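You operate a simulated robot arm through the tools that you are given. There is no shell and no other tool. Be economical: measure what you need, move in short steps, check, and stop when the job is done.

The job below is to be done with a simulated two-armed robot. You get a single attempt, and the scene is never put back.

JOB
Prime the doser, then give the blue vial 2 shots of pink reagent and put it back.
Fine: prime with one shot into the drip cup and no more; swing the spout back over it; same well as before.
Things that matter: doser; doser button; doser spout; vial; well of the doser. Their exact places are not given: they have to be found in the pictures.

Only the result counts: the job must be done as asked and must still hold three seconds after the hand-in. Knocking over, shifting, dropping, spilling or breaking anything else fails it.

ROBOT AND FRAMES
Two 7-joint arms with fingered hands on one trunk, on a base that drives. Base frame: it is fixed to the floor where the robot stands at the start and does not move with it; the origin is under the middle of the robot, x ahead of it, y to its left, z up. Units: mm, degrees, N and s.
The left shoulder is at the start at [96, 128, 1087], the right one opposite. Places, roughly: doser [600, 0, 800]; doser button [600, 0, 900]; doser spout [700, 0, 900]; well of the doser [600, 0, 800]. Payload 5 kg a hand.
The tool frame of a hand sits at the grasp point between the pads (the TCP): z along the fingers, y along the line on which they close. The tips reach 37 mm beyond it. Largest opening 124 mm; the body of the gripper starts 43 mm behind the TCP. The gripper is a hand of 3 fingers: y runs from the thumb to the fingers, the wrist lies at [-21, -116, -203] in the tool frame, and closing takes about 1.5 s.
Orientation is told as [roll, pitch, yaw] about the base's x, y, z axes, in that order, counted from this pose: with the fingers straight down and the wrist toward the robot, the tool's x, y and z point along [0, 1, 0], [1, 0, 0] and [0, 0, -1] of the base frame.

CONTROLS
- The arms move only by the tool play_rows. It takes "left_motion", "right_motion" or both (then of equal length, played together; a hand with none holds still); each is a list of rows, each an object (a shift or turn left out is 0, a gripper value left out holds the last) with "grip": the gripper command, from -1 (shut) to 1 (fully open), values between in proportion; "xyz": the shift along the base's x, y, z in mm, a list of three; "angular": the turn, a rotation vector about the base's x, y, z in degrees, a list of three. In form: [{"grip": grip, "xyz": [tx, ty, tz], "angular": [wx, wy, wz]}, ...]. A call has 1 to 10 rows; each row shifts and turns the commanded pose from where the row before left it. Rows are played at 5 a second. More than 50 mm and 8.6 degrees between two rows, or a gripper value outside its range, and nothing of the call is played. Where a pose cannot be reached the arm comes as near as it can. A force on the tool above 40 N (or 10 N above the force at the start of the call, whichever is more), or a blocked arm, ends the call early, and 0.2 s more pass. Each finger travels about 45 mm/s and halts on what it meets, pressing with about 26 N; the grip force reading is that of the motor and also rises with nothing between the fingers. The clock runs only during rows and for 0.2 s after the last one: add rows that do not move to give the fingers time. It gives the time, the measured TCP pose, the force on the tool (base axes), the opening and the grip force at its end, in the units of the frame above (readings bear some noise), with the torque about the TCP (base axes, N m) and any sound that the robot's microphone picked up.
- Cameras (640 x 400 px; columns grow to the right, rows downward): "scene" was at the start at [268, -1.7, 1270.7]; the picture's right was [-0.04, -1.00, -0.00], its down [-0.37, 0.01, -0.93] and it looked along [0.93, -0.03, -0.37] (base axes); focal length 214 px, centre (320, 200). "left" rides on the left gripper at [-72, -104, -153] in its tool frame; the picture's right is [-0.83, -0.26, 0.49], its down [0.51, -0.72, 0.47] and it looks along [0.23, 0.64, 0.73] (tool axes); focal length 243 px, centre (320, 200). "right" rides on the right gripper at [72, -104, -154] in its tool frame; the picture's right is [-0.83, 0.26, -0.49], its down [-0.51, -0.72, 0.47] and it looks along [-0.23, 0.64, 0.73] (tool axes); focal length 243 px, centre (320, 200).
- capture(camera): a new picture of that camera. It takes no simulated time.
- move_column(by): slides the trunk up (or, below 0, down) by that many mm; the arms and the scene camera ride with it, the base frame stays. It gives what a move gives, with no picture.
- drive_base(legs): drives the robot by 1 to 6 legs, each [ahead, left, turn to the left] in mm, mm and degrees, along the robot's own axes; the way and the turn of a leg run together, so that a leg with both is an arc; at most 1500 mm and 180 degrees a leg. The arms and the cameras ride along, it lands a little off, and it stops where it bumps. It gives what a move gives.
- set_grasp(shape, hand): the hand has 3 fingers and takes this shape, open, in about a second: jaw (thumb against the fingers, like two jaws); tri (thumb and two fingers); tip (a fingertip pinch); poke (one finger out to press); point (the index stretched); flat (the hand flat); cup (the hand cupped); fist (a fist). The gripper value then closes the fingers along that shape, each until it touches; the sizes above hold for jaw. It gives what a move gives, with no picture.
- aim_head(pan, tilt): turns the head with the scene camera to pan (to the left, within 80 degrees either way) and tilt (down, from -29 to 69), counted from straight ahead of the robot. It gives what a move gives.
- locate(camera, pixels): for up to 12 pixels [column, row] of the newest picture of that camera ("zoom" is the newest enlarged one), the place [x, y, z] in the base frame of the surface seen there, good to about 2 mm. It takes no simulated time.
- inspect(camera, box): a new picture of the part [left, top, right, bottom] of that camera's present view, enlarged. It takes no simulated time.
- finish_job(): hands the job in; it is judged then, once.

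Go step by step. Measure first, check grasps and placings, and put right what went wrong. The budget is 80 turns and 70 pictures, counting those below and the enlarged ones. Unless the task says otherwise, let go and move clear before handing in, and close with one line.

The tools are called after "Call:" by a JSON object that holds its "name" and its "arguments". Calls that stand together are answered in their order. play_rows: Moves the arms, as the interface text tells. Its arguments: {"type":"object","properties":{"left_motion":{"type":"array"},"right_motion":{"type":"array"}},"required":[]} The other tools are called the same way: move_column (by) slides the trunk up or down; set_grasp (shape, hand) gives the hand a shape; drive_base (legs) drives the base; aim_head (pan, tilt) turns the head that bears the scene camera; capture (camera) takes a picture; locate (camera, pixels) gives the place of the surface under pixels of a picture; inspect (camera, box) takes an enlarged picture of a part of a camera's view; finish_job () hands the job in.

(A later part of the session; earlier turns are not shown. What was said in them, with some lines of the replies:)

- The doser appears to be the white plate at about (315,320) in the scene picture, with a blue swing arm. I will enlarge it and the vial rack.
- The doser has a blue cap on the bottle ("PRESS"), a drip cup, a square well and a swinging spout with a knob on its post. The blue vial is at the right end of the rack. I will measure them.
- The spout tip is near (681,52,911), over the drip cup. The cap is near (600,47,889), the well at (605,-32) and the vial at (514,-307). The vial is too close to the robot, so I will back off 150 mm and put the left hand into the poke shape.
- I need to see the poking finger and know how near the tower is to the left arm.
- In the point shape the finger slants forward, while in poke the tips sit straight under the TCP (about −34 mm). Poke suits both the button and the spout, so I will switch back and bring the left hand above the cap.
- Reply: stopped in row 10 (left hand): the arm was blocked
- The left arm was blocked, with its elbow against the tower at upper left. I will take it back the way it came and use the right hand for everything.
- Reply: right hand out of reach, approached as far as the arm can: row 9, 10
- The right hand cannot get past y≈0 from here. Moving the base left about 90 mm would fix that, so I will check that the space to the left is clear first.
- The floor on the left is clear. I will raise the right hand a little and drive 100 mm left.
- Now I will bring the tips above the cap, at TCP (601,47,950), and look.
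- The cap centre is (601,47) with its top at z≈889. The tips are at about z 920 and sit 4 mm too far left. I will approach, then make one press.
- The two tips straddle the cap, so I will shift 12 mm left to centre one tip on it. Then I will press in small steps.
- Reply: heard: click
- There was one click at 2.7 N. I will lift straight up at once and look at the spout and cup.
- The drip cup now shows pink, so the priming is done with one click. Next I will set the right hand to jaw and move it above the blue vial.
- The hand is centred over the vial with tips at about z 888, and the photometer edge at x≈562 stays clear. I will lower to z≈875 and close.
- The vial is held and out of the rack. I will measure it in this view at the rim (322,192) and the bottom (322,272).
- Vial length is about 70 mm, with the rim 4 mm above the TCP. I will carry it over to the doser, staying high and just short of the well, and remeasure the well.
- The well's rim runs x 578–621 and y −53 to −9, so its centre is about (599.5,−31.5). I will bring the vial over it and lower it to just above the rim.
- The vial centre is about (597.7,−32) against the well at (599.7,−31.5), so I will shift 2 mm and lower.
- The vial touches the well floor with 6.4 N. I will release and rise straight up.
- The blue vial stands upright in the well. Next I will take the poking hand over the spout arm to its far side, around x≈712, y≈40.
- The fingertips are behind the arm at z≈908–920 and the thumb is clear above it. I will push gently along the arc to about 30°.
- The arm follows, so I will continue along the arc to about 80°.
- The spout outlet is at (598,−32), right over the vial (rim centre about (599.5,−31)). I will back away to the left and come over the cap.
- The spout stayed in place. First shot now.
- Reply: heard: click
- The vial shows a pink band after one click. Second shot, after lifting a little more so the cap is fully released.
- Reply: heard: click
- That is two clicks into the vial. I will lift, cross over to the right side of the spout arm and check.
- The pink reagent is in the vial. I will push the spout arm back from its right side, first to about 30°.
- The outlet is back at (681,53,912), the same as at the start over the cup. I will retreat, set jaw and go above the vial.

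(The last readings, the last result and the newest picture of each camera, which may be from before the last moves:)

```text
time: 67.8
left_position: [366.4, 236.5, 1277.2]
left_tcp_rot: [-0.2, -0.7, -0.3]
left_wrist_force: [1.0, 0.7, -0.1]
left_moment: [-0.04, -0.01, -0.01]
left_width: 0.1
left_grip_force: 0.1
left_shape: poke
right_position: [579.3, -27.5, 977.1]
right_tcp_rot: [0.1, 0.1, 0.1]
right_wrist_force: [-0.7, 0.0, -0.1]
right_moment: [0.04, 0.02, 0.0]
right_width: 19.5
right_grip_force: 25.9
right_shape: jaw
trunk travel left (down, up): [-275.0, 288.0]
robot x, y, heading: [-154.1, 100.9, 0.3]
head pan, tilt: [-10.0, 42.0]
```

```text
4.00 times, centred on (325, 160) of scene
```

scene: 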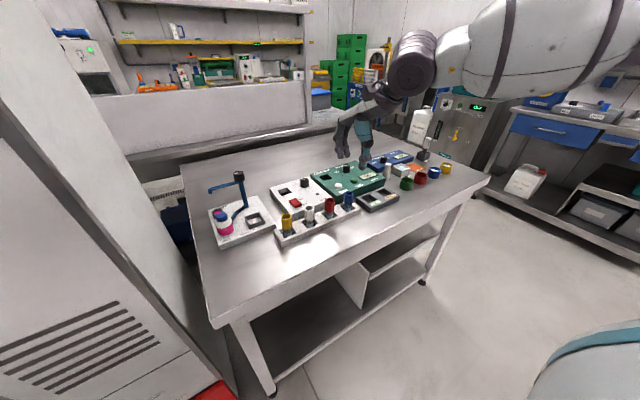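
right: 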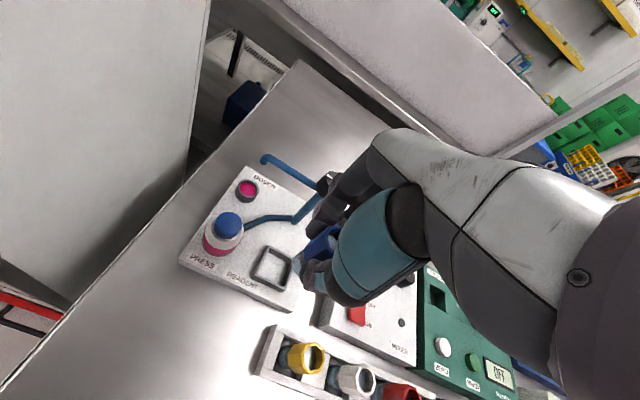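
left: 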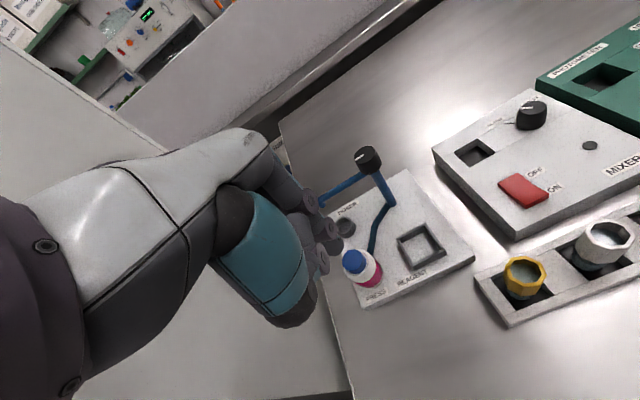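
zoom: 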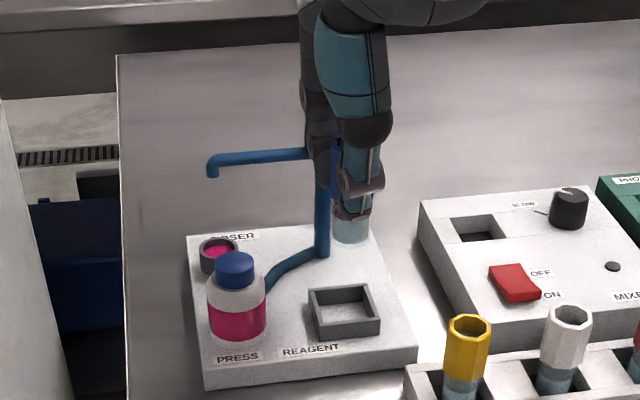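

The vial is held with 26 N. I will carry it back over its rack well.

Call:
{"name": "play_rows", "arguments": {"right_motion": [{"xyz": [-7.4, -31, 1]}, {"xyz": [-7.4, -31, 1]}, {"xyz": [-7.4, -31, 1]}, {"xyz": [-7.4, -31, 1]}, {"xyz": [-7.4, -31, 1]}, {"xyz": [-7.4, -31, 1]}, {"xyz": [-7.4, -31, 1]}, {"xyz": [-7.4, -31, 1]}, {"xyz": [-7.4, -31, 1]}, {}]}}

Call:
{"name": "aim_head", "arguments": {"pan": -32, "tilt": 36}}

Call:
{"name": "inspect", "arguments": {"camera": "scene", "box": [310, 120, 390, 230]}}

```text
time: 70.0
left_position: [365.5, 236.4, 1277.4]
left_tcp_rot: [-0.3, -0.7, -0.2]
left_wrist_force: [-0.7, 0.4, 0.5]
left_moment: [-0.05, 0.01, -0.01]
left_width: 0.0
left_grip_force: 0.0
left_shape: poke
right_position: [514.4, -308.0, 987.3]
right_tcp_rot: [0.0, 0.1, 0.2]
right_wrist_force: [0.1, 0.5, 0.0]
right_moment: [-0.04, 0.01, -0.01]
right_width: 19.5
right_grip_force: 26.2
right_shape: jaw
trunk travel left (down, up): [-275.0, 288.0]
robot x, y, heading: [-155.3, 98.0, 0.1]
head pan, tilt: [-10.0, 42.0]
```

```text
time: 70.8
left_position: [365.2, 237.2, 1278.2]
left_tcp_rot: [-0.1, -0.7, -0.2]
left_wrist_force: [0.2, -0.3, -0.3]
left_moment: [-0.01, -0.01, 0.02]
left_width: 0.0
left_grip_force: 0.0
left_shape: poke
right_position: [514.3, -308.4, 987.6]
right_tcp_rot: [0.0, 0.0, 0.2]
right_wrist_force: [0.1, 0.2, 1.0]
right_moment: [-0.01, -0.03, 0.0]
right_width: 19.4
right_grip_force: 26.0
right_shape: jaw
trunk travel left (down, up): [-275.0, 288.0]
robot x, y, heading: [-150.8, 94.9, 0.5]
head pan, tilt: [-32.0, 36.0]
```

```text
3.64 times, centred on (350, 175) of scene
```

zoom: 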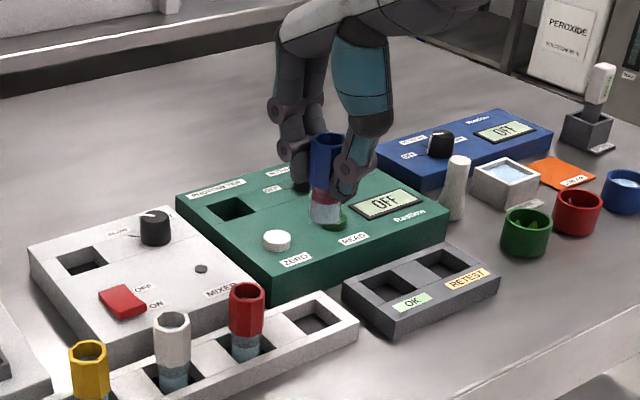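

Call:
{"name": "play_rows", "arguments": {"right_motion": [{"xyz": [-1.8, 1.5, -30]}, {"xyz": [0, 0, -30]}, {"xyz": [0, 0, -22]}, {}]}}

Call:
{"name": "inspect", "arguments": {"camera": "scene", "box": [320, 150, 380, 230]}}

Call:
{"name": "inspect", "arguments": {"camera": "right", "box": [200, 160, 400, 340]}}

```text
time: 71.8
left_position: [364.8, 236.9, 1278.2]
left_tcp_rot: [-0.1, -0.6, -0.2]
left_wrist_force: [-0.9, -0.4, 0.1]
left_moment: [0.02, -0.03, 0.02]
left_width: 0.1
left_grip_force: 0.0
left_shape: poke
right_position: [511.9, -305.8, 903.5]
right_tcp_rot: [0.0, 0.0, 0.0]
right_wrist_force: [-0.8, -0.9, -0.5]
right_moment: [0.02, 0.01, -0.02]
right_width: 19.6
right_grip_force: 26.0
right_shape: jaw
trunk travel left (down, up): [-275.0, 288.0]
robot x, y, heading: [-151.4, 97.5, 0.3]
head pan, tilt: [-32.0, 36.0]
```

```text
5.00 times, centred on (350, 190) of scene
```

zoom: 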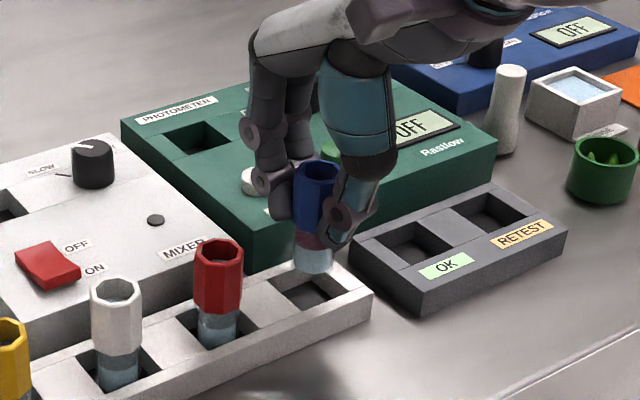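

```text
2.22 times, centred on (300, 250) of right
```

zoom: 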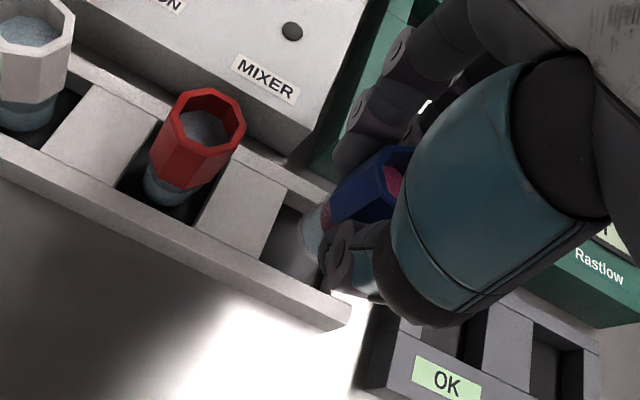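

The vial is above its empty well and aligned with the row. I will lower it into place in small steps.

Call:
{"name": "play_rows", "arguments": {"right_motion": [{"xyz": [0.5, -0.8, -8]}, {"xyz": [0, 0, -8]}, {"xyz": [0, 0, -8]}, {}]}}

Call:
{"name": "play_rows", "arguments": {"right_motion": [{"xyz": [0, 0, -3]}, {"xyz": [0, 0, -2]}, {"xyz": [0, 0, -1]}, {}]}}

Call:
{"name": "inspect", "arguments": {"camera": "scene", "box": [320, 150, 380, 230]}}

```text
time: 72.8
left_position: [365.2, 236.7, 1277.0]
left_tcp_rot: [-0.1, -0.8, -0.2]
left_wrist_force: [0.4, -0.1, 0.1]
left_moment: [0.02, 0.02, -0.03]
left_width: 0.0
left_grip_force: 0.0
left_shape: poke
right_position: [513.0, -307.2, 880.3]
right_tcp_rot: [0.0, 0.0, 0.2]
right_wrist_force: [0.2, 0.2, -0.3]
right_moment: [0.0, 0.0, 0.0]
right_width: 19.5
right_grip_force: 25.7
right_shape: jaw
trunk travel left (down, up): [-275.0, 288.0]
robot x, y, heading: [-148.1, 100.9, 0.3]
head pan, tilt: [-32.0, 36.0]
```

```text
time: 73.8
left_position: [365.2, 237.5, 1276.8]
left_tcp_rot: [-0.2, -0.7, -0.2]
left_wrist_force: [-0.2, -0.1, -0.3]
left_moment: [0.01, -0.01, -0.02]
left_width: 0.2
left_grip_force: 0.2
left_shape: poke
right_position: [512.8, -306.9, 873.8]
right_tcp_rot: [0.0, 0.0, 0.0]
right_wrist_force: [-0.2, -0.9, 0.3]
right_moment: [0.0, 0.02, 0.03]
right_width: 19.3
right_grip_force: 26.1
right_shape: jaw
trunk travel left (down, up): [-275.0, 288.0]
robot x, y, heading: [-152.7, 95.2, 0.5]
head pan, tilt: [-32.0, 36.0]
```

```text
5.00 times, centred on (350, 190) of scene
```

zoom: 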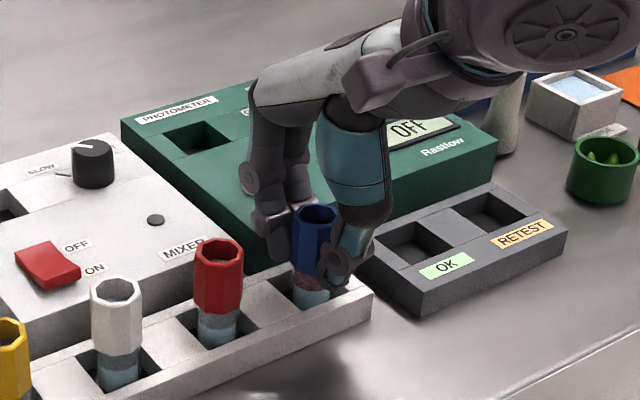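

No contact yet, so I will go down in 1 mm steps until it touches.

Call:
{"name": "play_rows", "arguments": {"right_motion": [{"xyz": [0, 0, -1]}, {"xyz": [0, 0, -1]}, {}]}}

```text
time: 74.6
left_position: [364.8, 237.5, 1278.4]
left_tcp_rot: [-0.2, -0.7, -0.2]
left_wrist_force: [0.3, -0.3, 0.1]
left_moment: [0.04, 0.0, 0.02]
left_width: 0.3
left_grip_force: 0.1
left_shape: poke
right_position: [511.3, -306.7, 872.7]
right_tcp_rot: [0.0, -0.2, 0.2]
right_wrist_force: [-0.1, 0.0, 5.6]
right_moment: [-0.04, -0.06, 0.0]
right_width: 19.3
right_grip_force: 26.0
right_shape: jaw
trunk travel left (down, up): [-275.0, 288.0]
robot x, y, heading: [-147.3, 98.4, 0.3]
head pan, tilt: [-32.0, 36.0]
```

The vial touches down with 5.6 N. I will release and rise clear.

Call:
{"name": "play_rows", "arguments": {"right_motion": [{"grip": -0.5}, {}, {"grip": -0.15}, {}, {}]}}

Call:
{"name": "play_rows", "arguments": {"right_motion": [{"xyz": [0, 0, 15]}, {"xyz": [0, 0, 25]}, {"xyz": [0, 0, 40]}, {"xyz": [0, 0, 40]}, {"xyz": [0, -30, 35]}, {"xyz": [0, -40, 20]}, {}]}}

Call:
{"name": "inspect", "arguments": {"camera": "scene", "box": [190, 130, 400, 260]}}

Call:
{"name": "inspect", "arguments": {"camera": "right", "box": [0, 0, 360, 330]}}

```text
time: 75.8
left_position: [365.2, 237.1, 1277.8]
left_tcp_rot: [-0.1, -0.7, -0.2]
left_wrist_force: [-0.2, 0.4, 0.4]
left_moment: [0.04, 0.02, 0.01]
left_width: 0.0
left_grip_force: 0.1
left_shape: poke
right_position: [512.9, -307.9, 870.5]
right_tcp_rot: [-0.1, 0.0, 0.1]
right_wrist_force: [-0.2, 0.4, 0.7]
right_moment: [0.0, -0.02, -0.02]
right_width: 52.3
right_grip_force: 0.1
right_shape: jaw
trunk travel left (down, up): [-275.0, 288.0]
robot x, y, heading: [-152.8, 97.7, 0.2]
head pan, tilt: [-32.0, 36.0]
```

```text
time: 77.4
left_position: [365.8, 239.1, 1276.0]
left_tcp_rot: [-0.3, -0.7, -0.3]
left_wrist_force: [0.3, 0.9, 0.1]
left_moment: [-0.01, 0.02, -0.01]
left_width: 0.3
left_grip_force: 0.1
left_shape: poke
right_position: [514.1, -377.6, 1047.1]
right_tcp_rot: [-0.1, 0.1, 0.2]
right_wrist_force: [-0.1, 0.0, 0.6]
right_moment: [0.01, -0.04, 0.0]
right_width: 52.3
right_grip_force: 0.0
right_shape: jaw
trunk travel left (down, up): [-275.0, 288.0]
robot x, y, heading: [-150.1, 97.7, 0.2]
head pan, tilt: [-32.0, 36.0]
```

```text
3.05 times, centred on (295, 195) of scene
```

zoom: 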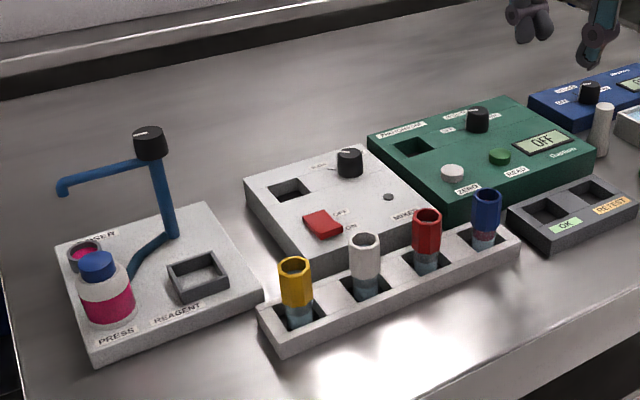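

```text
1.21 times, centred on (180, 165) of right
```

zoom: 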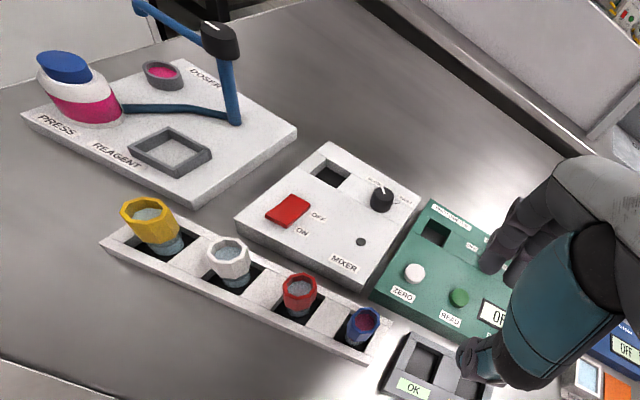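

The blue vial stands upright in its rack well with the pink reagent in it. The spout is back over the drip cup and both hands are clear, so I am handing in.

Call:
{"name": "finish_job", "arguments": {}}

```text
The job is handed in.
```

The job is done: the doser was primed with one shot into the drip cup, the blue vial got two shots of pink reagent and is back in its original rack well, and the spout is over the cup again.
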